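You operate a simulated robot arm through the tools that you are given. There is no shell and no other tool.

You run a simulated two-armed robot. Do the job below in one go: nothing can be reset, and whatever is moved stays where it is left.

TASK
Move the orange rail stop to about the 10 mark and lock it.
Fine: free and tighten its nut with the blue bench spanner, put the spanner back, leave the teal rail stop alone.

The check looks at the end state, three seconds after you hand in, the way a careful person would. Anything else that was tipped, shoved, dropped, spilled or broken makes it a failure.

THE ROBOT
Two 6-joint arms with two-finger grippers on one trunk that stands fixed in place. Base frame: the origin is at the foot of the trunk, x ahead of it, y to its left, z up. Readings come in m, rad, newtons and seconds.
The left shoulder is at [0.03, 0.178, 1.088], the right one opposite. With the tool pointing down near the work surface each hand reaches from about 0.52 to 0.82 m from the base axis, measured 20 degrees to its own side. Payload 2.54 kg a hand.
The tool frame of a hand sits at the grasp point between the pads (the TCP): z along the fingers, y along the line on which they close. The tips reach 0.03 m beyond it. The gripper opens to 0.116 m; its body begins 0.095 m behind the TCP.
Orientation is told as [roll, pitch, yaw] about the base's x, y, z axes, in that order, counted from this pose: with the fingers straight down and closing along the base's y, the tool's x points along the base's -x, its y along +y and its z along -z.

THE INTERFACE
- The arms move only by the tool servo_tool. It takes "left_deltas", "right_deltas" or both (then of equal length, played together; a hand with none holds still); each is a list of rows, each an object of numbers (a shift or turn left out is 0, a gripper value left out holds the last): "tx", "ty", "tz": the shift along the base's x, y, z in units of 250 mm (1.0 is 250 mm); "rx", "ry", "rz": the turn, a rotation vector about the base's x, y, z in units of 90 degrees (1.0 is 90 degrees); "grip": the finger opening in m, from 0 to 0.116. In form: [{"tx": .., "ty": .., "tz": .., "rx": .., "ry": .., "rz": .., "grip": ..}, ...]. A call has 1 to 20 rows; each row is the pose to reach, as a shift and turn from the pose commanded when the call began. A call with a number of a shift or a turn outside -1 to 1 is refused whole. Rows are played at 5 a second. More than 0.05 m and 0.15 rad between two rows, or a gripper value outside its range, and nothing of the call is played. Where a pose cannot be reached the arm comes as near as it can. A force on the tool above 40 N (or 10 N above the force at the start of the call, whichever is more), or a blocked arm, ends the call early, and 0.2 s more pass. The fingers move at their own pace (about 0.153 m/s each) and stop on an object; they squeeze with about 43 N. The grip force told is the motor's: it shows also when the fingers shut on nothing. Time passes only in rows, and 0.2 s behind the last, so rows that repeat a pose let the fingers close. It gives the time, the measured TCP pose, the force on the tool (base axes), the opening and the grip force at its end, in the units of the frame above (readings bear some noise), with the torque about the TCP (base axes, N m) and any sound that the robot's microphone picked up.
- Cameras (640 x 400 px; columns grow to the right, rows downward): "scene" is now at [0.0387, -0.0334, 1.8069]; the picture's right is [-0.46, -0.89, 0.00], its down [-0.70, 0.36, -0.61] and it looks along [0.54, -0.28, -0.79] (base axes); focal length 319 px, centre (320, 200). "left" rides on the left gripper at [0.069, 0.015, -0.122] in its tool frame; the picture's right is [-0.21, 0.98, 0.00], its down [-0.83, -0.18, -0.53] and it looks along [-0.52, -0.11, 0.85] (tool axes); focal length 251 px, centre (320, 200). "right" rides on the right gripper at [0.069, -0.015, -0.122] in its tool frame; the picture's right is [0.21, 0.98, 0.00], its down [-0.83, 0.18, -0.53] and it looks along [-0.52, 0.11, 0.85] (tool axes); focal length 251 px, centre (320, 200).
- capture(camera): a new picture of that camera. It takes no simulated time.
- move_column(by): moves the trunk up (or, below 0, down) by that many m; the arms and the scene camera ride with it, the base frame stays. It gives what a move gives, with no picture.
- aim_head(pan, tilt): turns the head with the scene camera to pan (to the left, within 2.496 rad either way) and tilt (down, from -0.506 to 1.204), counted from straight ahead of the robot. It gives what a move gives.
- pixel_to_xyz(camera, pixels): for up to 12 pixels [column, row] of the newest picture of that camera ("zoom" is the newest enlarged one), the place [x, y, z] in the base frame of the surface seen there, good to about 0.002 m. It takes no simulated time.
- inspect(camera, box): a new picture of the part [left, top, right, bottom] of that camera's present view, enlarged. It takes no simulated time.
- close_job(): hands the job in; it is judged then, once.

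Unless the task says otherwise, let go and move clear before handing in.

The tools are called after "Call:" as name(argument=value, ...) on one line, values as JSON. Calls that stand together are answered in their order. servo_tool: Moves the arms, as the interface text tells. Its arguments: {"type":"object","properties":{"left_deltas":{"type":"array","items":{"type":"object","properties":{"tx":{"type":"number"},"ty":{"type":"number"},"tz":{"type":"number"},"rx":{"type":"number"},"ry":{"type":"number"},"rz":{"type":"number"},"grip":{"type":"number"}}}},"right_deltas":{"type":"array","items":{"type":"object","properties":{"tx":{"type":"number"},"ty":{"type":"number"},"tz":{"type":"number"},"rx":{"type":"number"},"ry":{"type":"number"},"rz":{"type":"number"},"grip":{"type":"number"}}}}},"required":[]} The other tools are called the same way: move_column (by) moves the trunk up or down; aim_head (pan, tilt) turns the head that bears the scene camera; capture (camera) takes a picture; pixel_to_xyz (camera, pixels) gives the place of the surface under pixels of a picture; inspect (camera, box) takes an enlarged picture of a part of a camera's view; close_job () hands the job in.

At the start:

```text
clock: 0.0
left_ee_pos: [0.5808, -0.0148, 1.2896]
left_tool_rot: [0.001, 0.0, -0.001]
left_contact_force: [-0.4, 1.0, 0.0]
left_torque: [-0.01, 0.0, -0.01]
left_grip_width: 0.1162
left_grasp_force: 0.1
right_ee_pos: [0.2778, -0.4207, 1.3482]
right_tool_rot: [-0.001, -0.001, -0.001]
right_contact_force: [-0.5, -0.2, 0.3]
right_torque: [0.0, -0.01, -0.02]
right_grip_width: 0.1159
right_grasp_force: 0.0
trunk travel left (down, up): [-0.3, 0.24]
head pan, tilt (commanded): [-0.478, 0.911]
```

scene: 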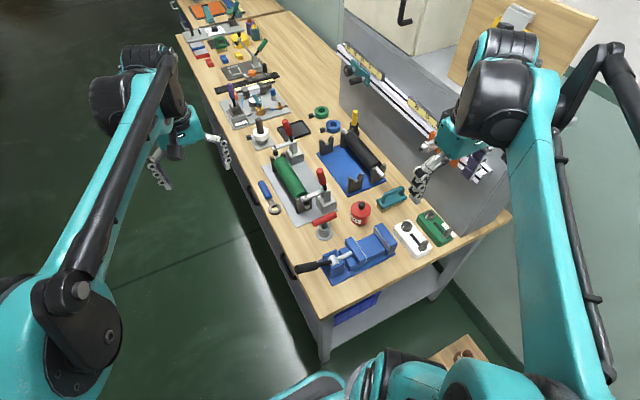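
right: 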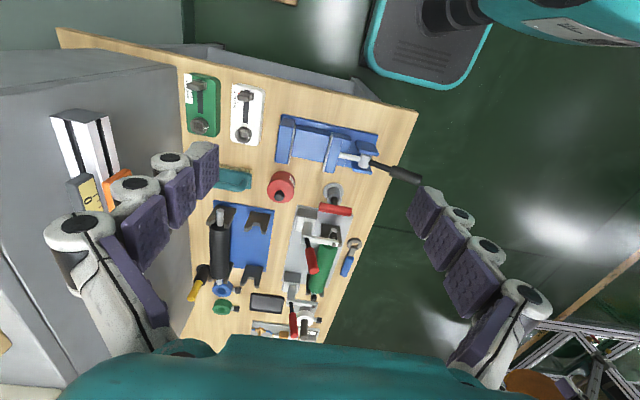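
left: 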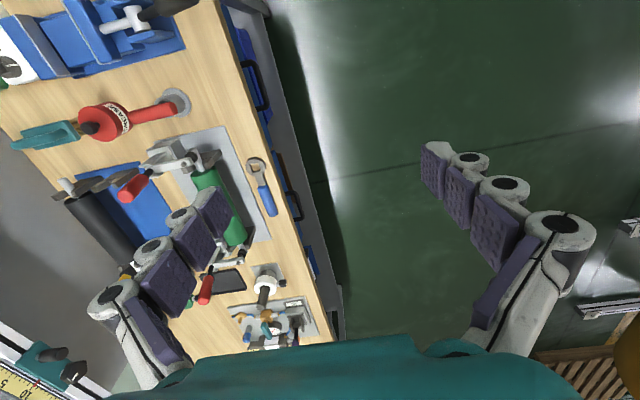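

The scene shows a bench with a blue spanner near (268,197) and a rail with a scale from about (340,45) to (470,170); a teal stop is near (355,72) and an orange one is likely near (440,140), behind the right gripper. I'll look closer at these areas.

Call:
inspect(camera="scene", box=[320, 30, 520, 200])

Call:
inspect(camera="scene", box=[220, 100, 420, 290])

Call:
inspect(camera="right", box=[30, 90, 230, 240])

Call:
inspect(camera="left", box=[0, 300, 160, 400])

```text
2.35 times, centred on (420, 115) of scene
```

zoom: 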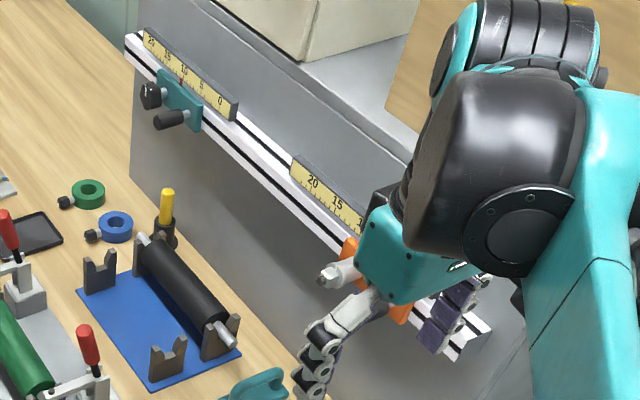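

```text
2.11 times, centred on (320, 195) of scene
```

zoom: 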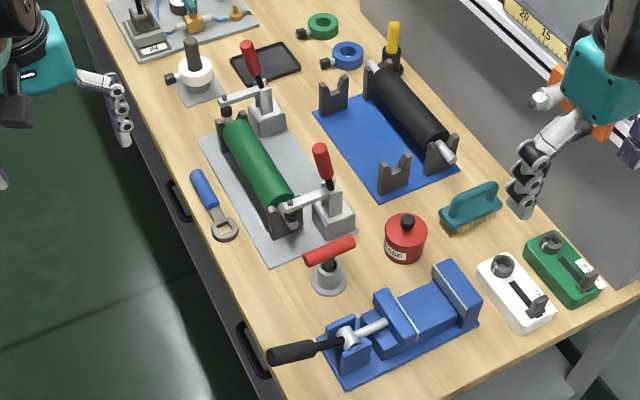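

```text
2.67 times, centred on (130, 165) of right
```

zoom: 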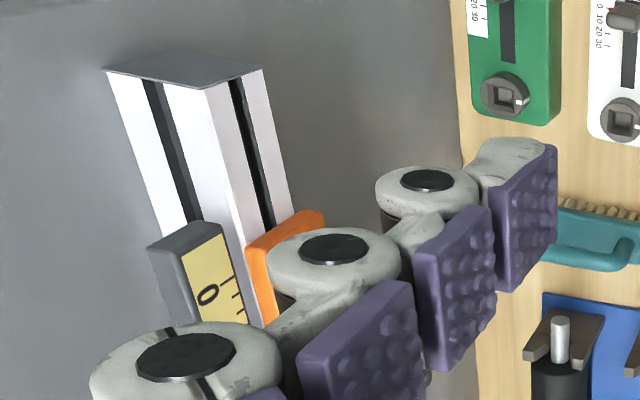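

```text
4.00 times, centred on (80, 350) of left
```

zoom: 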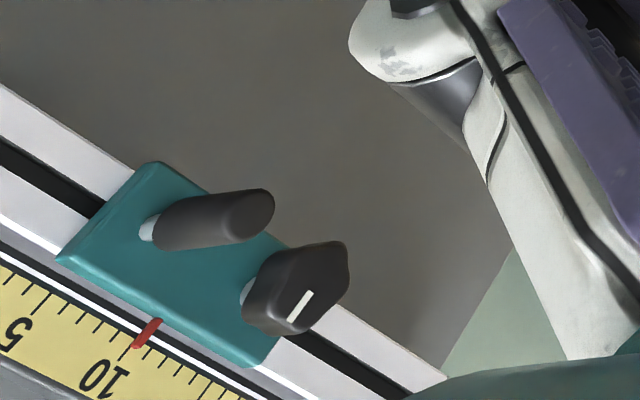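

The orange stop is half hidden behind the right hand around (430,140). I'll measure key places first to build a map.

Call:
capture(camera="scene")

Call:
pixel_to_xyz(camera="scene", pixels=[[342, 47], [425, 124], [427, 138], [355, 72], [262, 186], [275, 209], [330, 300], [508, 213], [400, 170], [394, 82], [368, 62], [419, 135]])

```text
taken
```

scene: 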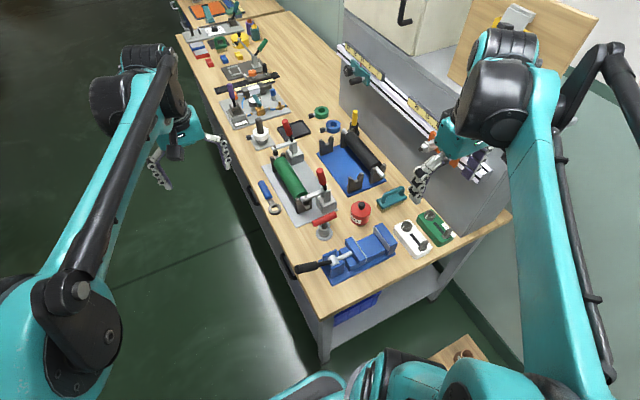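

```text
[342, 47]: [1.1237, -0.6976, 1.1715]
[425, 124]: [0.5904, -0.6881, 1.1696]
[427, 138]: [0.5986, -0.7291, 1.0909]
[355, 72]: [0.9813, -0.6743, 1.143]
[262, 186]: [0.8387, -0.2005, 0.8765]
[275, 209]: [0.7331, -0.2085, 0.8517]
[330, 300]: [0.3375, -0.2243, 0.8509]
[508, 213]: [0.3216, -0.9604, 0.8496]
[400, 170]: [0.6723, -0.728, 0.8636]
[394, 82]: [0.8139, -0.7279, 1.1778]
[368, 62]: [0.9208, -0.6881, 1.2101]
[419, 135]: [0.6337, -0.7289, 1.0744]
```

The bench top is at z≈0.85, and the rail runs along x at y≈-0.69, z≈1.17, facing +y. The orange stop is occluded by the right hand, so I'll bring the right hand toward +y a bit and look again.

Call:
servo_tool(right_deltas=[{"ty": 0.18, "tz": -0.0}, {"ty": 0.36}, {"ty": 0.54}, {"ty": 0.7}])

Call:
capture(camera="scene")

Call:
capture(camera="right")

```text
clock: 1.0
left_ee_pos: [0.5812, -0.0138, 1.2914]
left_tool_rot: [0.001, 0.001, -0.001]
left_contact_force: [-0.1, 0.3, -0.9]
left_torque: [0.0, -0.02, -0.01]
left_grip_width: 0.1161
left_grasp_force: 0.1
right_ee_pos: [0.2786, -0.2453, 1.3485]
right_tool_rot: [0.0, 0.0, 0.001]
right_contact_force: [0.2, -0.9, -0.3]
right_torque: [-0.01, -0.03, -0.01]
right_grip_width: 0.1159
right_grasp_force: 0.2
trunk travel left (down, up): [-0.3, 0.24]
head pan, tilt (commanded): [-0.478, 0.911]
```

```text
taken
```

scene: 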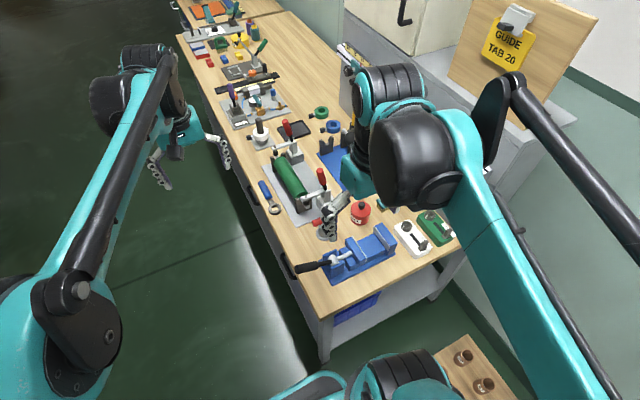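

```text
taken
```

right: 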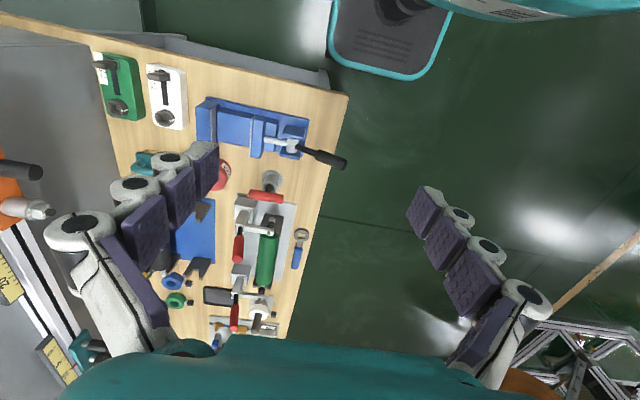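

The right hand now blocks the middle of the rail, but the right camera shows the orange stop at its left edge (0-50,150-220) with a black peg and a pale nut; a yellow note "GUIDE TAB 20" hangs on the board at (508,45). I'll read the note and zoom on the right camera.

Call:
inspect(camera="scene", box=[440, 0, 600, 120])

Call:
inspect(camera="right", box=[0, 130, 160, 400])

Call:
inspect(camera="scene", box=[170, 0, 350, 120])

```text
3.33 times, centred on (520, 60) of scene
```

zoom: 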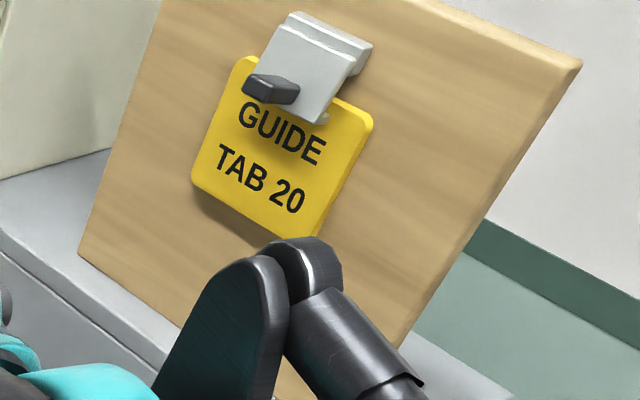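

```text
1.48 times, centred on (80, 265) of right
```

zoom: 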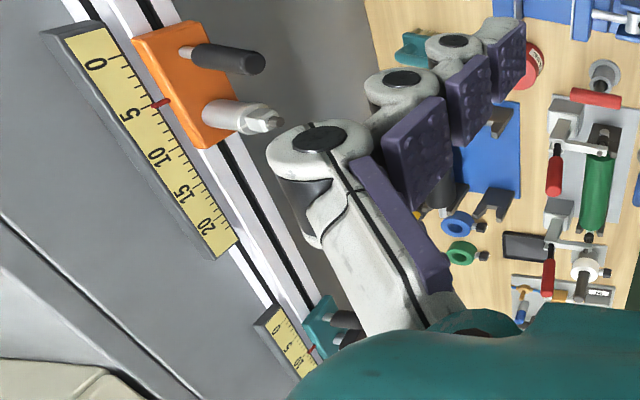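

```text
3.33 times, centred on (260, 60) of scene
```

zoom: 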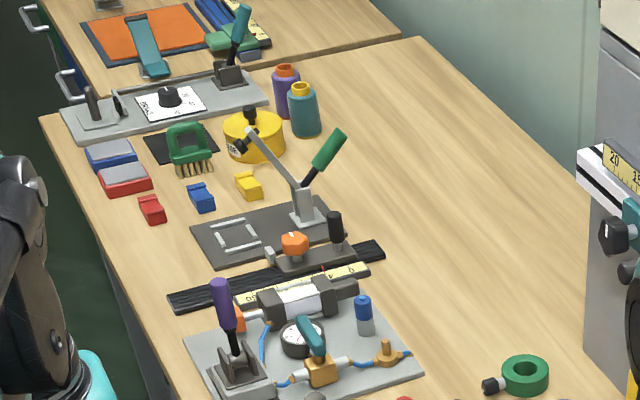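

The orange stop's red pointer sits at about 5 on its own scale (0 near, 20 far in x), with a black peg and a pale nut beside it. Now I'll view the spanner and stop closely from the left and right cameras.

Call:
inspect(camera="left", box=[215, 140, 315, 230])

Call:
inspect(camera="right", box=[0, 130, 80, 250])

Call:
pixel_to_xyz(camera="zoom", pixels=[[100, 100]])

```text
4.44 times, centred on (265, 185) of left
```

zoom: 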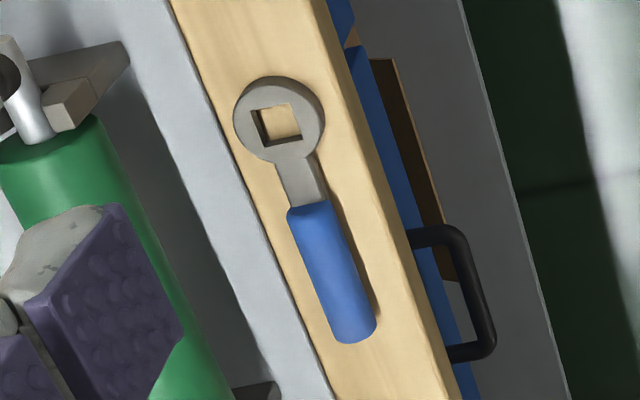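

```text
3.33 times, centred on (40, 190) of right
```

zoom: 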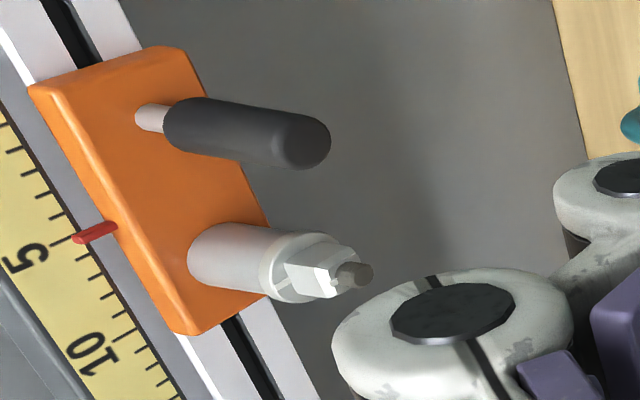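

```text
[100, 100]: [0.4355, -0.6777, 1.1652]
```

The nut is a square at the end of a pale sleeve, with a screw tip at zoom (365,275), and the spanner has a square hole. I'll measure the stop, its nut and peg.

Call:
pixel_to_xyz(camera="zoom", pixels=[[320, 278], [362, 275], [310, 262], [282, 262], [210, 255], [305, 140], [150, 118], [45, 92], [185, 52], [262, 220], [188, 325], [95, 232]])

Call:
inspect(camera="right", box=[20, 190, 70, 225])

```text
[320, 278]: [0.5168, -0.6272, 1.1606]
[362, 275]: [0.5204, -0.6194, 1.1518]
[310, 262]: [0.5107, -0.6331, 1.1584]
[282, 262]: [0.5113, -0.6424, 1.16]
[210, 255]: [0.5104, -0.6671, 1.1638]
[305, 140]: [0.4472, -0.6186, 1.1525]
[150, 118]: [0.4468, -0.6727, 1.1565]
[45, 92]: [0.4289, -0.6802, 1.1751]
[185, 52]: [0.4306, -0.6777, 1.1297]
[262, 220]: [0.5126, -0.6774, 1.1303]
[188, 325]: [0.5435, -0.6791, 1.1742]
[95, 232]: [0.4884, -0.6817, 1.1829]
```

```text
11.43 times, centred on (45, 208) of right
```

zoom: 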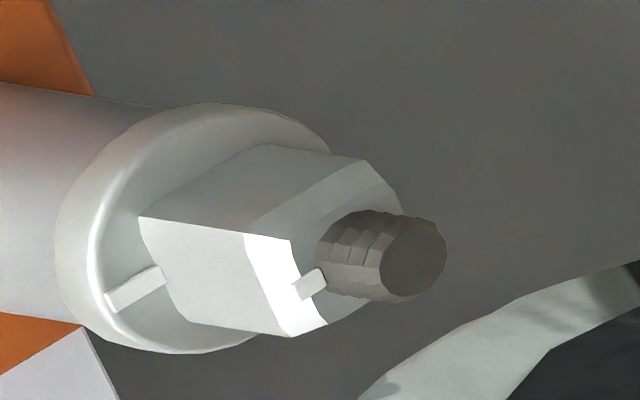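

The nut's axis is at about x=0.515, z=1.157, square from y≈-0.642 to -0.627. Now I'll measure the spanner and scale.

Call:
inspect(camera="left", box=[225, 145, 305, 225])

Call:
capture(camera="left")

Call:
pixel_to_xyz(camera="left", pixels=[[246, 164], [258, 168], [267, 168], [262, 180], [266, 190], [270, 200], [274, 213], [250, 182], [285, 195], [240, 200], [262, 160], [253, 170]])

Call:
capture(camera="right")

Call:
inspect(camera="right", box=[0, 220, 120, 400])

```text
5.00 times, centred on (265, 185) of left
```

zoom: 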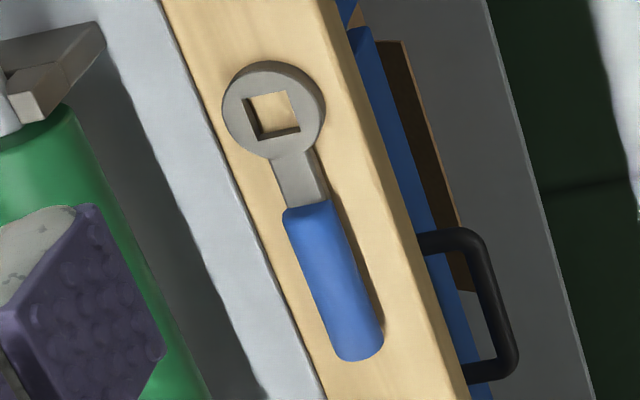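

```text
taken
```

left: 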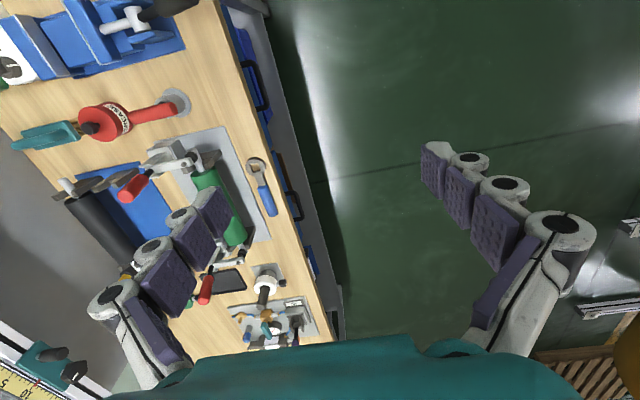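

```text
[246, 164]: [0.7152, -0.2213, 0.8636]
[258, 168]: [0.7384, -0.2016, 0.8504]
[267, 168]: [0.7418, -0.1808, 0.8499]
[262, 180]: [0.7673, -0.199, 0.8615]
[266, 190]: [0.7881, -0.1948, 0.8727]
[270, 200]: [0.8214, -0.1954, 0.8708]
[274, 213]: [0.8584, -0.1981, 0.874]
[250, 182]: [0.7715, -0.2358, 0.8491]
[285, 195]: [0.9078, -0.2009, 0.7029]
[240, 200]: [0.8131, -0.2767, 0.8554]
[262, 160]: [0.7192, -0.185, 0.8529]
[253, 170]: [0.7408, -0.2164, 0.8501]
```

```text
taken
```

right: 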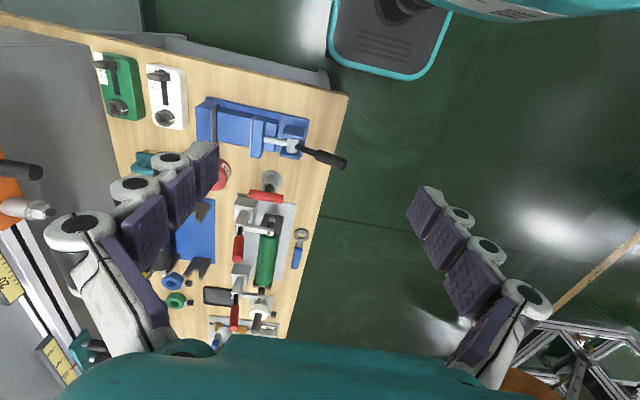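

```text
2.22 times, centred on (60, 310) of right
```

zoom: 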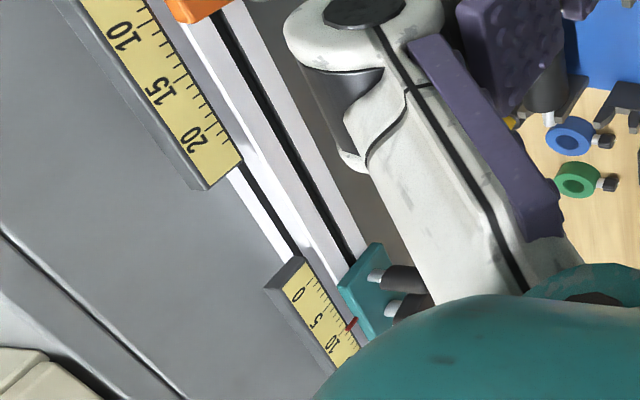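

The spanner's head is centred near (0.73,-0.205) with its handle to x≈0.86, y≈-0.197, top z≈0.874. I'll measure the scale ticks in the current zoom and then the spanner more finely.

Call:
pixel_to_xyz(camera="zoom", pixels=[[118, 35], [155, 92], [190, 140], [238, 158], [205, 185], [161, 30], [215, 150], [185, 75], [300, 295], [317, 320], [352, 322], [350, 350]])

Call:
inspect(camera="left", box=[225, 145, 305, 225])

Call:
pixel_to_xyz(camera="zoom", pixels=[[234, 85], [312, 140], [270, 66], [275, 152], [300, 180], [297, 212], [316, 212], [328, 280], [350, 340], [365, 345], [308, 100], [240, 130]])

```text
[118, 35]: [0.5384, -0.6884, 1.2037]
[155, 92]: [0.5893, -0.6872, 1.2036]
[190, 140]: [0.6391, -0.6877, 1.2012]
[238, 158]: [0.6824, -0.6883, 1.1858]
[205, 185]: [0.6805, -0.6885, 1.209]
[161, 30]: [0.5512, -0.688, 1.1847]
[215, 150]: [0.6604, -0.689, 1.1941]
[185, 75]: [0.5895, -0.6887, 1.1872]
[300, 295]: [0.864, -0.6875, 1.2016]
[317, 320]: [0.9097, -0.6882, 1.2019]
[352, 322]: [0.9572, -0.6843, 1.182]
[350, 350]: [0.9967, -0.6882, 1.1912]
```

```text
5.00 times, centred on (265, 185) of left
```

zoom: 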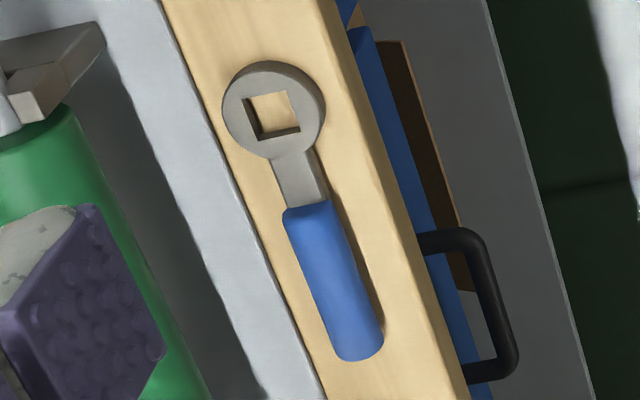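

```text
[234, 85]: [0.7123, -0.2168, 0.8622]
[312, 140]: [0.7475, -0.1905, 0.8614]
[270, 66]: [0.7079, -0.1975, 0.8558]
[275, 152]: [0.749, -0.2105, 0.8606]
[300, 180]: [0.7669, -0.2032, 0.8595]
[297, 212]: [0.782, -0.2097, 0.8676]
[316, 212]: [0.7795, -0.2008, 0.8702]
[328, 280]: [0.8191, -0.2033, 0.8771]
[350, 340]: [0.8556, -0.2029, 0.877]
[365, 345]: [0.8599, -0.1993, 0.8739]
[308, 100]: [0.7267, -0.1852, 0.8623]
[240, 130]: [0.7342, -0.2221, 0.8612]
```

Ticks 10/15/20 sit at x≈0.538/0.589/0.639, so a unit is 10 mm and the stop must slide +50 mm in x; the spanner handle spans x≈0.78–0.86 at y≈-0.201. I'll move the left hand aside and start the right hand toward the spanner, staying high.

Call:
servo_tool(left_deltas=[{"ty": 0.15}, {"ty": 0.3}, {"ty": 0.45}, {"ty": 0.6}, {"ty": 0.75}, {"ty": 0.9}], right_deltas=[{"tx": 0.15, "ty": 0.03}, {"tx": 0.3, "ty": 0.06}, {"tx": 0.45, "ty": 0.09}, {"tx": 0.6, "ty": 0.12}, {"tx": 0.78, "ty": 0.15}, {"tx": 0.95, "ty": 0.18}])

Call:
capture(camera="scene")

Call:
capture(camera="right")

```text
clock: 2.4
left_ee_pos: [0.5852, 0.2112, 1.2932]
left_tool_rot: [-0.002, 0.003, -0.002]
left_contact_force: [0.7, 1.1, 0.1]
left_torque: [-0.04, 0.02, 0.02]
left_grip_width: 0.1161
left_grasp_force: 0.1
right_ee_pos: [0.5199, -0.1983, 1.3483]
right_tool_rot: [-0.002, 0.002, -0.001]
right_contact_force: [1.3, 0.2, -0.6]
right_torque: [-0.05, 0.04, -0.03]
right_grip_width: 0.1162
right_grasp_force: 0.1
trunk travel left (down, up): [-0.3, 0.24]
head pan, tilt (commanded): [-0.478, 0.911]
```

```text
taken
```

scene: 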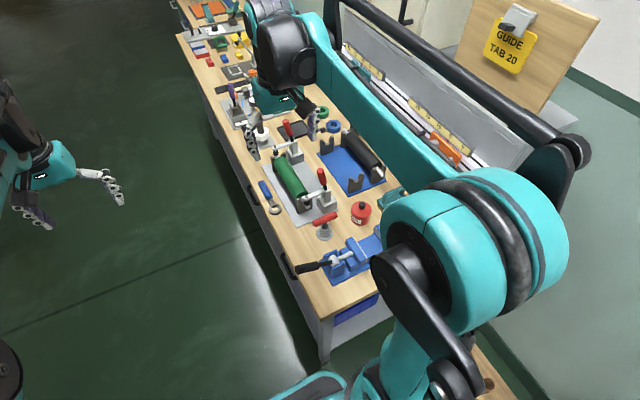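

```text
taken
```

right: 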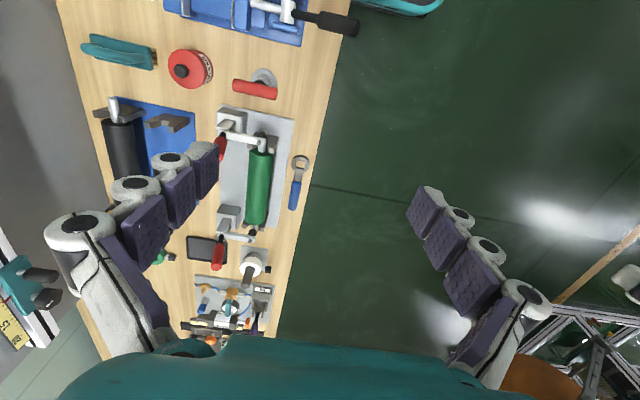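

The path is clear; the spanner shows in the right camera at (298,180). I'll continue to above the spanner while lowering to z≈1.15.

Call:
servo_tool(right_deltas=[{"tx": 0.12, "tz": -0.1}, {"tx": 0.24, "tz": -0.2}, {"tx": 0.36, "tz": -0.3}, {"tx": 0.48, "tz": -0.4}, {"tx": 0.6, "tz": -0.5}, {"tx": 0.72, "tz": -0.6}, {"tx": 0.84, "tz": -0.7}, {"tx": 0.96, "tz": -0.8}])

Call:
capture(camera="right")

Call:
capture(camera="scene")

```text
clock: 4.2
left_ee_pos: [0.5854, 0.2087, 1.2919]
left_tool_rot: [-0.002, 0.004, -0.001]
left_contact_force: [0.5, -0.3, -1.0]
left_torque: [0.03, 0.03, -0.01]
left_grip_width: 0.1161
left_grasp_force: 0.0
right_ee_pos: [0.757, -0.1996, 1.1469]
right_tool_rot: [-0.001, 0.002, 0.0]
right_contact_force: [0.4, 0.4, -0.1]
right_torque: [0.0, 0.03, 0.03]
right_grip_width: 0.1159
right_grasp_force: 0.0
trunk travel left (down, up): [-0.3, 0.24]
head pan, tilt (commanded): [-0.478, 0.911]
```

```text
taken
```

right: 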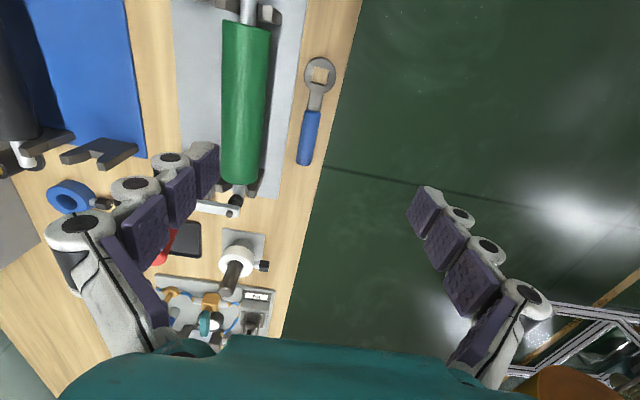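

```text
taken
```

scene: 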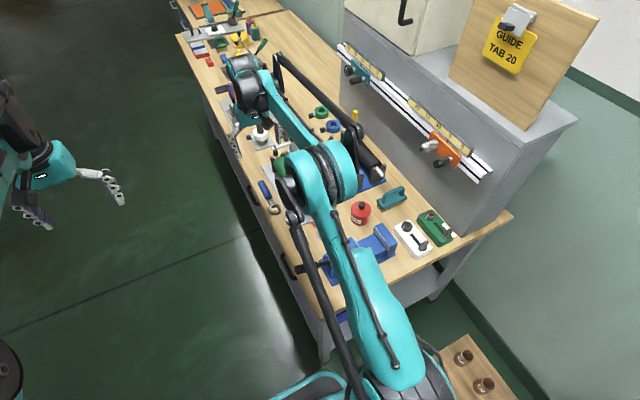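

The rail is now in full view in the scene camera with the orange stop at (443,148). I'll zoom on both the stop and the spanner.

Call:
inspect(camera="scene", box=[400, 100, 500, 190])

Call:
pixel_to_xyz(camera="zoom", pixels=[[183, 200], [225, 190], [260, 190], [280, 245], [320, 250], [235, 175], [330, 180], [300, 150]])

Call:
inspect(camera="right", box=[270, 40, 370, 180])

Call:
pixel_to_xyz(camera="zoom", pixels=[[320, 100], [290, 100], [365, 80], [340, 58], [310, 150], [330, 50], [285, 215], [310, 210], [270, 310], [310, 310], [290, 260], [345, 110]])

```text
4.44 times, centred on (450, 145) of scene
```

zoom: 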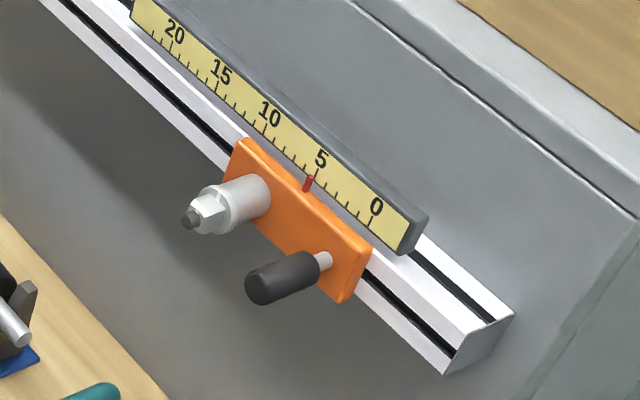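

```text
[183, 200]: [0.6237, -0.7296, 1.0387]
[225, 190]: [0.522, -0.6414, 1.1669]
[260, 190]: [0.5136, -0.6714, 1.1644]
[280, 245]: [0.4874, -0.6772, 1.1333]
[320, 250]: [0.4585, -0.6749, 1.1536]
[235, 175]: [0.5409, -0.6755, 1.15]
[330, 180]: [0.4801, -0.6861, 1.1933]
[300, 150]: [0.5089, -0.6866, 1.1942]
```

```text
2.86 times, centred on (320, 110) of right
```

zoom: 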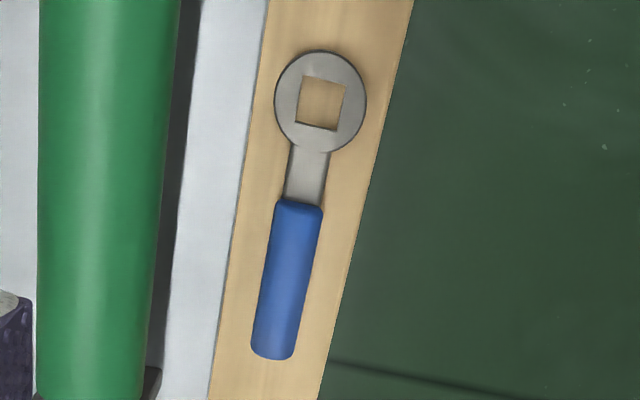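

```text
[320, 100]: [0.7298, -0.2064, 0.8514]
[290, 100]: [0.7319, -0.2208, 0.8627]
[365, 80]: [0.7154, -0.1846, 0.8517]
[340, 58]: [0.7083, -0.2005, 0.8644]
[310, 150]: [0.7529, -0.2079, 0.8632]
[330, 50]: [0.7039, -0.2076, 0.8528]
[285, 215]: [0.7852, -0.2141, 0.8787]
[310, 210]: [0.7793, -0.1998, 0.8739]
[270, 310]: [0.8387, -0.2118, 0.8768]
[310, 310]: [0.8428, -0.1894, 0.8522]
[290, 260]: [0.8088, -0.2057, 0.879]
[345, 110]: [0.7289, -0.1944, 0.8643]
```

I'll zoom hard on the nut from the scene camera to get its square orientation.

Call:
inspect(camera="scene", box=[415, 138, 441, 156])

Call:
pixel_to_xyz(camera="zoom", pixels=[[320, 200], [280, 200], [250, 200], [360, 200], [320, 160], [320, 240], [280, 240], [250, 240], [280, 160], [400, 200], [360, 160], [220, 220]])

```text
16.00 times, centred on (428, 147) of scene
```

zoom: 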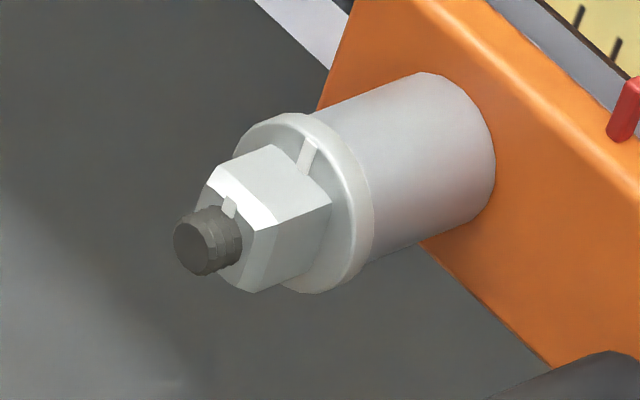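

```text
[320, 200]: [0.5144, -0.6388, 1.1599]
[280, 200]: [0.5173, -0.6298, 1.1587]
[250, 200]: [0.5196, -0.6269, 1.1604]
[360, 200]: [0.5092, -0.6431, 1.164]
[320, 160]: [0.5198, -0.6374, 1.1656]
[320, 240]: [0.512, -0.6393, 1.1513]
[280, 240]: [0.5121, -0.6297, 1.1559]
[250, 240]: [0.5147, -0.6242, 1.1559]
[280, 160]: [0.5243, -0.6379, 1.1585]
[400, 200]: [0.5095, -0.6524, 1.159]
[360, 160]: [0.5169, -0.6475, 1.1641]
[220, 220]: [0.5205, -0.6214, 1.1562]
```

The mark on the nut and the square's edges are clear: one long edge from (258,228) to (330,205), another from (215,167) to (272,147). I'll measure these edges to get the square's angle.

Call:
pixel_to_xyz(camera="zoom", pixels=[[326, 206], [300, 214], [266, 227], [270, 150], [245, 158], [222, 168], [255, 285], [270, 283], [190, 250], [205, 230], [309, 152], [230, 208]])

Call:
inspect(camera="scene", box=[418, 140, 434, 152])

```text
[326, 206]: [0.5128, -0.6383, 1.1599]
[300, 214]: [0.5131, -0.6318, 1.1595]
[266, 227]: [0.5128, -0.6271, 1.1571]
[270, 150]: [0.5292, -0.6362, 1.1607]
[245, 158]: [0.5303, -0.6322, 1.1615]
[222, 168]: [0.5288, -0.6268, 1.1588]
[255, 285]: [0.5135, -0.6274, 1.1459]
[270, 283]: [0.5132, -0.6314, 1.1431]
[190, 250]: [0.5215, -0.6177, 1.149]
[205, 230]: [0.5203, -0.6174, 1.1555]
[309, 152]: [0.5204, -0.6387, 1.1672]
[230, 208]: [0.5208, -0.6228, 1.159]
```

```text
16.00 times, centred on (426, 146) of scene
```

zoom: 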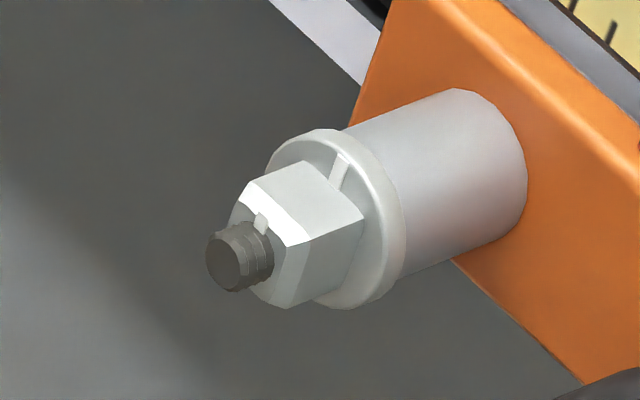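

The nut's square is about 17 mm and aligned with x and z (within ~3°), centre near x=0.521, z=1.1525, with its mark at 12 o'clock. Now I'll zoom on the spanner's hole.

Call:
inspect(camera="right", box=[300, 50, 340, 100])

Call:
pixel_to_xyz(camera="zoom", pixels=[[273, 120], [393, 130], [265, 245], [375, 260], [200, 190], [450, 190], [320, 60], [300, 300], [320, 190], [240, 100], [420, 270], [300, 380]])

```text
8.00 times, centred on (320, 75) of right
```

zoom: 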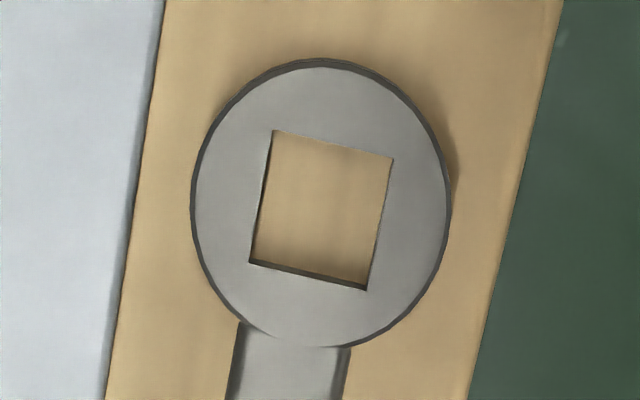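

```text
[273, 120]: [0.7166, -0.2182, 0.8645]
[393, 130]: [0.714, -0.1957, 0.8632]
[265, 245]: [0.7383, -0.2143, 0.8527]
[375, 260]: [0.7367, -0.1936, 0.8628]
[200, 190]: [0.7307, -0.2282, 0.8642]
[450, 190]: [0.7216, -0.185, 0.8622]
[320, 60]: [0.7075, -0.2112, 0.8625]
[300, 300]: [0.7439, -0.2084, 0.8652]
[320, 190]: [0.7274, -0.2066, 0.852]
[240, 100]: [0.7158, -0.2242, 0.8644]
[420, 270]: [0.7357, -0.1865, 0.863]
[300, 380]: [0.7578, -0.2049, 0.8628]
```

The hole is about 22 mm across, so the spanner is a loose fit on the 17 mm nut; the spanner lies along x with the head at (0.7285,-0.2065). I'll check the clearance to the green roller beside it before lowering.

Call:
pixel_to_xyz(camera="right", pixels=[[268, 60], [266, 110], [260, 170], [245, 100], [225, 110], [238, 195], [285, 120], [262, 185], [232, 210], [210, 165], [330, 130], [318, 160]])

Call:
inspect(camera="scene", box=[230, 130, 350, 240])

```text
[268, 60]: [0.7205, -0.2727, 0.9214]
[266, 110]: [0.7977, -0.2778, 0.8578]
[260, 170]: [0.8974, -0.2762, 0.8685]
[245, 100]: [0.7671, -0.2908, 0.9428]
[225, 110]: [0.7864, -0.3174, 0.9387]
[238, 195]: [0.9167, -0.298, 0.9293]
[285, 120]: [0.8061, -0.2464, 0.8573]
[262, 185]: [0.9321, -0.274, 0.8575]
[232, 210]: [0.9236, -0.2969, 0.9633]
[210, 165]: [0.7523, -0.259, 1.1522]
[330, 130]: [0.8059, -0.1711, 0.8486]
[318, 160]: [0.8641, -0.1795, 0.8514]
```

```text
3.64 times, centred on (290, 185) of scene
```

zoom: 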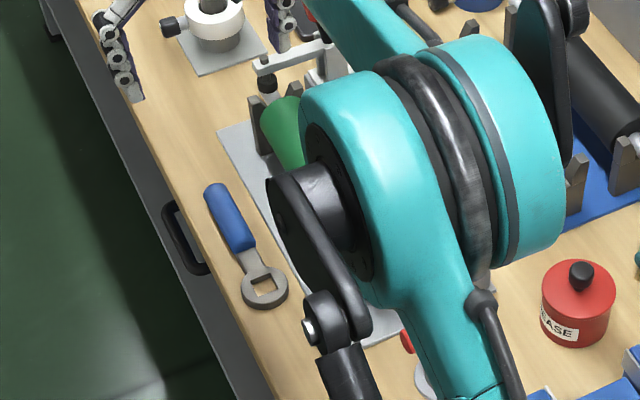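

The roller's near edge is at y≈-0.273 (top 0.943), so I'll narrow the fingers to 0.046 m before lowering beside it. Moving to above the handle at x≈0.825, z≈1.0 to test reach.

Call:
servo_tool(right_deltas=[{"tx": 0.09, "ty": -0.008, "tz": -0.12, "grip": 0.046}, {"tx": 0.18, "ty": -0.016, "tz": -0.24}, {"tx": 0.27, "ty": -0.024, "tz": -0.36}, {"tx": 0.27, "ty": -0.024, "tz": -0.5}, {"tx": 0.27, "ty": -0.024, "tz": -0.5}])

Call:
capture(camera="right")

Call:
capture(camera="scene")

```text
clock: 5.4
left_ee_pos: [0.5829, 0.21, 1.2926]
left_tool_rot: [-0.003, 0.0, 0.002]
left_contact_force: [0.2, -1.3, 0.6]
left_torque: [-0.01, 0.0, 0.01]
left_grip_width: 0.1161
left_grasp_force: 0.0
right_ee_pos: [0.8076, -0.2054, 1.0242]
right_tool_rot: [-0.001, -0.001, -0.001]
right_contact_force: [-0.3, 0.0, 0.4]
right_torque: [0.03, -0.01, -0.02]
right_grip_width: 0.0459
right_grasp_force: 0.1
right hand out of reach, approached as far as the arm can: row 3, 4, 5
trunk travel left (down, up): [-0.3, 0.24]
head pan, tilt (commanded): [-0.478, 0.911]
```

```text
taken
```

right: 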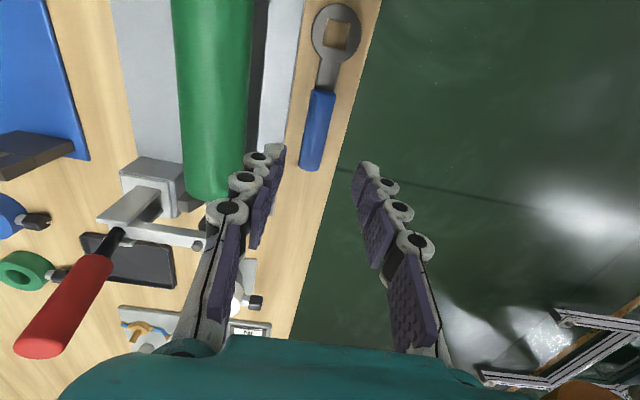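

```text
taken
```

scene: 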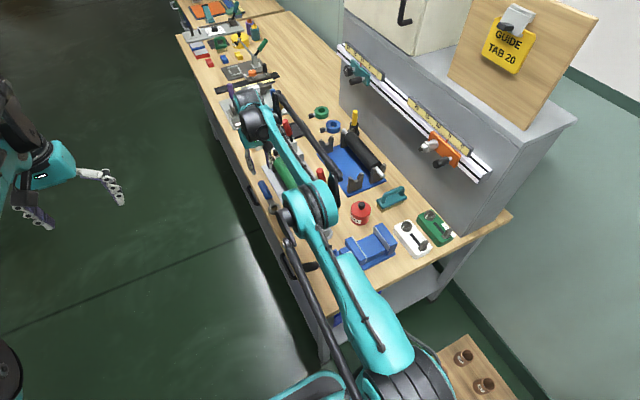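

The vertical reach ends at x≈0.808, so I'll tilt the hand about y by ~22° (fingers outward) to gain reach, then check the measured pose.

Call:
servo_tool(right_deltas=[{"ry": -0.08}, {"ry": -0.16}, {"ry": -0.24}, {"ry": -0.24}])

Call:
capture(camera="right")

```text
clock: 6.4
left_ee_pos: [0.5837, 0.2089, 1.2932]
left_tool_rot: [-0.001, 0.001, 0.001]
left_contact_force: [-0.2, 0.8, 0.2]
left_torque: [0.01, 0.04, 0.0]
left_grip_width: 0.1159
left_grasp_force: 0.1
right_ee_pos: [0.8071, -0.2046, 1.0238]
right_tool_rot: [0.001, -0.379, 0.0]
right_contact_force: [0.8, -0.7, -0.4]
right_torque: [0.02, 0.01, 0.01]
right_grip_width: 0.0459
right_grasp_force: 0.0
trunk travel left (down, up): [-0.3, 0.24]
head pan, tilt (commanded): [-0.478, 0.911]
```

```text
taken
```

right: 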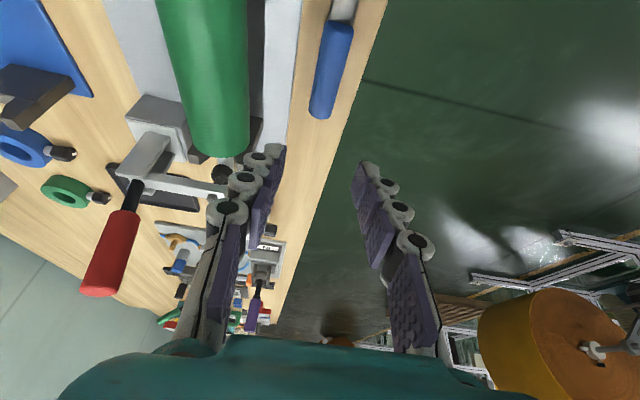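

The tilt worked at the same TCP. I'll check how near the far clamp (arm at (185,183), red lever at (110,260)) is to the left finger before lowering.

Call:
pixel_to_xyz(camera="right", pixels=[[185, 183], [215, 190], [110, 260], [135, 190], [160, 145], [215, 140], [330, 70], [322, 110], [345, 40], [225, 235], [260, 165], [340, 15]])

Call:
inspect(camera="right", box=[270, 0, 390, 130])

```text
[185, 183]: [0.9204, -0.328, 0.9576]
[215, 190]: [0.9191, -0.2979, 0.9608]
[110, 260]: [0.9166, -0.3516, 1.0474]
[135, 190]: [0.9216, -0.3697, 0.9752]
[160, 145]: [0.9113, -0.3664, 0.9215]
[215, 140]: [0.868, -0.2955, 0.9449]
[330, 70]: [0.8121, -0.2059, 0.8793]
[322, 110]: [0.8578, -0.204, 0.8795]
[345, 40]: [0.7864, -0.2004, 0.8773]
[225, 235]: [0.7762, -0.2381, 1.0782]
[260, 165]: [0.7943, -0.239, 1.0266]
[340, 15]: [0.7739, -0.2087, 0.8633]
```

```text
3.08 times, centred on (330, 65) of right
```

zoom: 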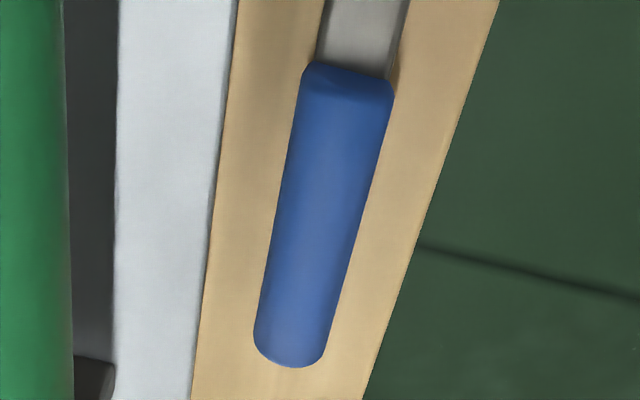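

Everything near is clear (clamp parts at x>0.868, y<-0.295) and the handle is centred under the fingers at y≈-0.205. I'll descend to z≈0.905 first.

Call:
servo_tool(right_deltas=[{"tx": 0.007, "tz": -0.12}, {"tx": 0.014, "tz": -0.24}, {"tx": 0.021, "tz": -0.36}, {"tx": 0.028, "tz": -0.47}, {"tx": 0.028, "tz": -0.47}])

Call:
capture(camera="right")

Call:
capture(camera="scene")

```text
clock: 7.6
left_ee_pos: [0.5833, 0.2088, 1.292]
left_tool_rot: [-0.001, 0.0, 0.0]
left_contact_force: [0.1, -0.4, -0.2]
left_torque: [0.02, 0.01, 0.01]
left_grip_width: 0.116
left_grasp_force: 0.0
right_ee_pos: [0.8133, -0.2059, 0.9078]
right_tool_rot: [-0.001, -0.376, -0.001]
right_contact_force: [-0.2, 0.5, 0.2]
right_torque: [0.03, -0.05, -0.01]
right_grip_width: 0.046
right_grasp_force: 0.0
trunk travel left (down, up): [-0.3, 0.24]
head pan, tilt (commanded): [-0.478, 0.911]
```

```text
taken
```

right: 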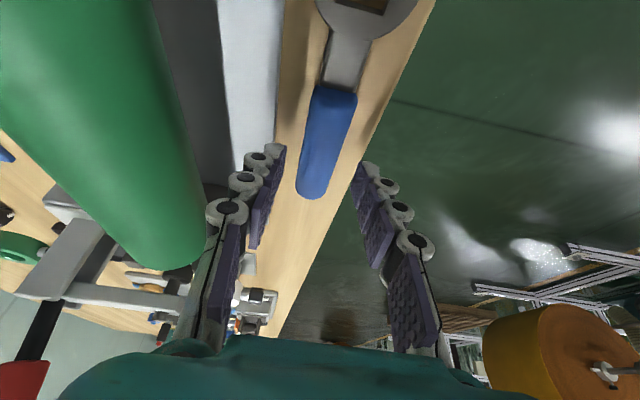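

```text
taken
```

scene: 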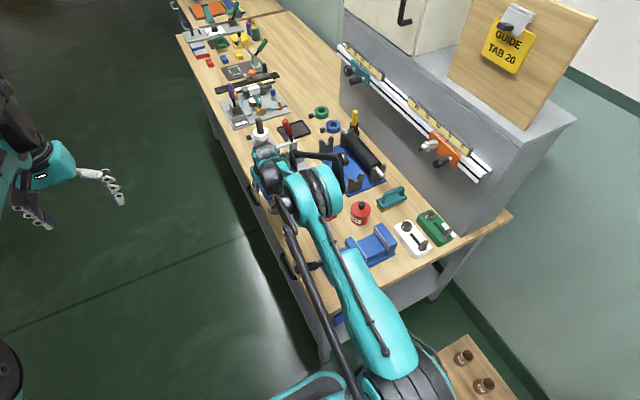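

The tips straddle the blue handle, with no contact. I'll lower 21 mm and close.

Call:
servo_tool(right_deltas=[{"tz": -0.045}, {"tz": -0.085}, {"tz": -0.085}])

Call:
capture(camera="right")

```text
clock: 8.4
left_ee_pos: [0.5835, 0.2098, 1.2921]
left_tool_rot: [-0.001, 0.0, 0.002]
left_contact_force: [-1.0, 0.2, 0.6]
left_torque: [0.01, -0.01, 0.01]
left_grip_width: 0.1157
left_grasp_force: 0.1
right_ee_pos: [0.8134, -0.2049, 0.8866]
right_tool_rot: [0.001, -0.377, 0.001]
right_contact_force: [-0.1, 0.9, 0.2]
right_torque: [0.02, 0.01, -0.01]
right_grip_width: 0.046
right_grasp_force: 0.1
trunk travel left (down, up): [-0.3, 0.24]
head pan, tilt (commanded): [-0.478, 0.911]
```

```text
taken
```

right: 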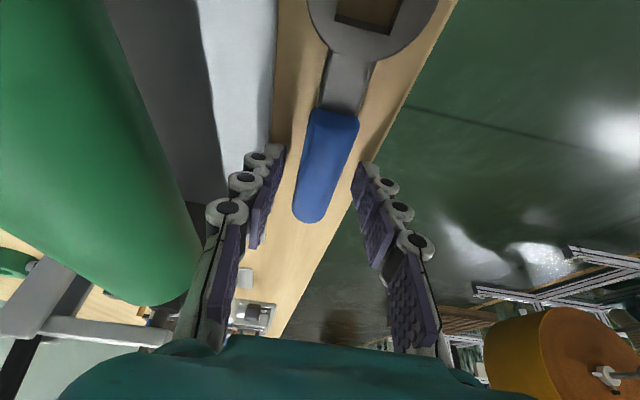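

No contact with the bench, and the handle sits between the pads. Closing now.

Call:
servo_tool(right_deltas=[{"grip": 0.02}, {"grip": 0.01}, {"grip": 0.0}, {"grip": 0.0}])

Call:
capture(camera="right")

```text
clock: 9.4
left_ee_pos: [0.5822, 0.209, 1.2927]
left_tool_rot: [0.002, 0.0, 0.001]
left_contact_force: [-0.8, 0.6, 0.5]
left_torque: [0.0, 0.02, 0.01]
left_grip_width: 0.1159
left_grasp_force: 0.1
right_ee_pos: [0.8145, -0.2068, 0.8852]
right_tool_rot: [0.0, -0.377, 0.0]
right_contact_force: [0.1, -0.2, 0.9]
right_torque: [-0.02, 0.01, -0.01]
right_grip_width: 0.0259
right_grasp_force: 42.9
trunk travel left (down, up): [-0.3, 0.24]
head pan, tilt (commanded): [-0.478, 0.911]
```

```text
taken
```

right: 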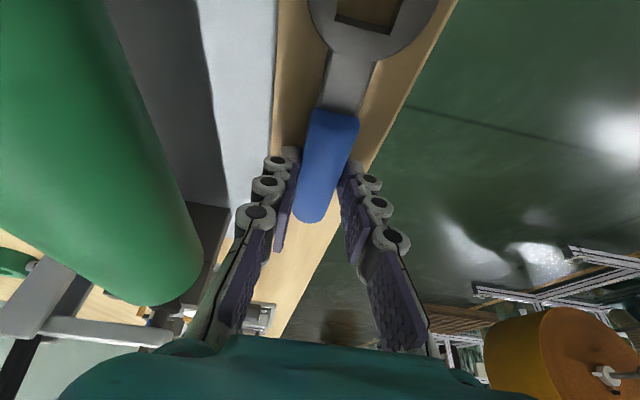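

The grip is firm (25.9 mm, 42.9 N) at TCP (0.814,-0.206,0.886). I'll lift the spanner straight up and look.

Call:
servo_tool(right_deltas=[{"tz": 0.08}, {"tz": 0.2}, {"tz": 0.36}, {"tz": 0.54}, {"tz": 0.72}, {"tz": 0.9}])

Call:
capture(camera="right")

Call:
capture(camera="scene")

```text
clock: 10.8
left_ee_pos: [0.583, 0.2093, 1.293]
left_tool_rot: [-0.001, -0.001, 0.001]
left_contact_force: [0.4, 0.1, 0.4]
left_torque: [0.0, -0.03, 0.01]
left_grip_width: 0.1161
left_grasp_force: 0.1
right_ee_pos: [0.8134, -0.2041, 1.1126]
right_tool_rot: [0.001, -0.378, 0.0]
right_contact_force: [0.0, 0.3, -2.5]
right_torque: [-0.01, -0.06, -0.03]
right_grip_width: 0.0259
right_grasp_force: 43.0
trunk travel left (down, up): [-0.3, 0.24]
head pan, tilt (commanded): [-0.478, 0.911]
```

```text
taken
```

right: 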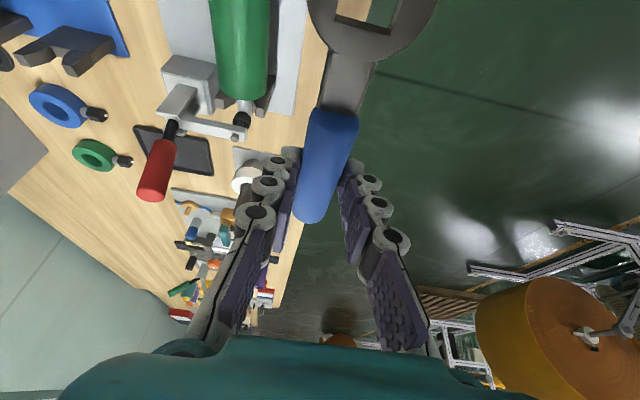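

```text
taken
```

scene: 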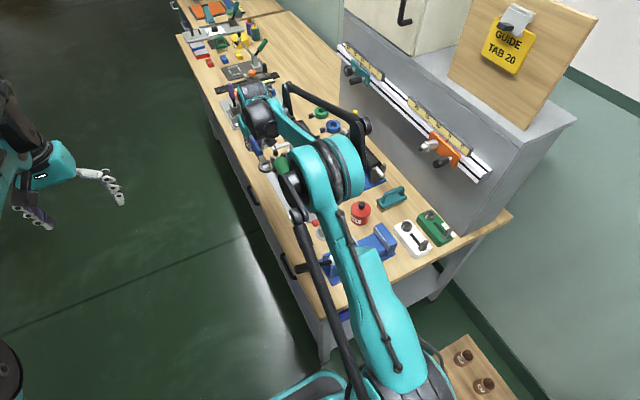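

The spanner is held unchanged in the grip. I'll now swing it toward the rail: move to about (0.60,-0.40,1.20) while rolling -90° about x, in two halves.

Call:
servo_tool(right_deltas=[{"tx": -0.07, "ty": -0.06, "tz": 0.06, "rx": -0.08}, {"tx": -0.14, "ty": -0.12, "tz": 0.12, "rx": -0.16}, {"tx": -0.21, "ty": -0.18, "tz": 0.18, "rx": -0.24}, {"tx": -0.28, "ty": -0.24, "tz": 0.24, "rx": -0.32}, {"tx": -0.36, "ty": -0.3, "tz": 0.3, "rx": -0.4}, {"tx": -0.44, "ty": -0.36, "tz": 0.36, "rx": -0.48}])

Call:
capture(camera="scene")

Call:
capture(camera="right")

```text
clock: 12.2
left_ee_pos: [0.5828, 0.2099, 1.2923]
left_tool_rot: [0.001, 0.0, -0.002]
left_contact_force: [-0.4, 0.6, 0.4]
left_torque: [-0.02, 0.0, 0.02]
left_grip_width: 0.116
left_grasp_force: 0.0
right_ee_pos: [0.7041, -0.2945, 1.2026]
right_tool_rot: [-0.793, -0.27, 0.265]
right_contact_force: [0.1, 0.5, -2.3]
right_torque: [0.06, -0.02, 0.03]
right_grip_width: 0.0257
right_grasp_force: 43.0
trunk travel left (down, up): [-0.3, 0.24]
head pan, tilt (commanded): [-0.478, 0.911]
```

```text
taken
```

scene: 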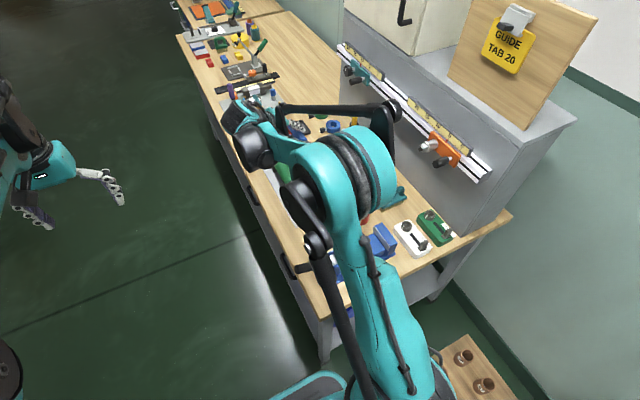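

```text
taken
```

right: 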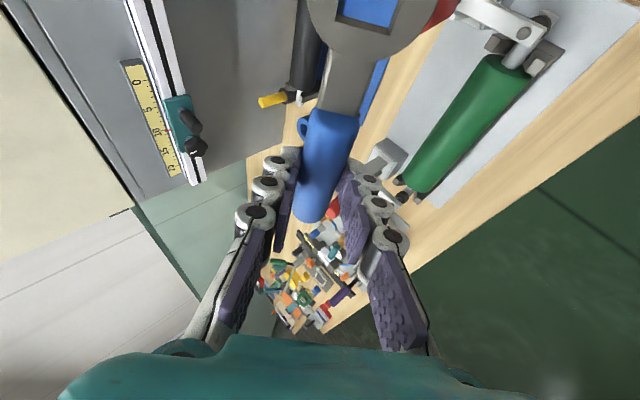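

The swing goes well. A black link of the right arm at (390,115) appears near the rail in the picture, so I'll check its true position before continuing.

Call:
pixel_to_xyz(camera="scene", pixels=[[390, 110], [385, 138], [300, 108], [360, 150], [245, 145], [340, 120], [235, 115], [320, 170]])

```text
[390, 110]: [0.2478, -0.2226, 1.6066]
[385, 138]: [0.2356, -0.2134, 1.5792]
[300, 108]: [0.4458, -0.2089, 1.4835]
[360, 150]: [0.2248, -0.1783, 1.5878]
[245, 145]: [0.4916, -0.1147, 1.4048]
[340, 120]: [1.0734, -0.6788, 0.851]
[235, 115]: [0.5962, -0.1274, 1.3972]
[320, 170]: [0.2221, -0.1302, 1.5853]
```

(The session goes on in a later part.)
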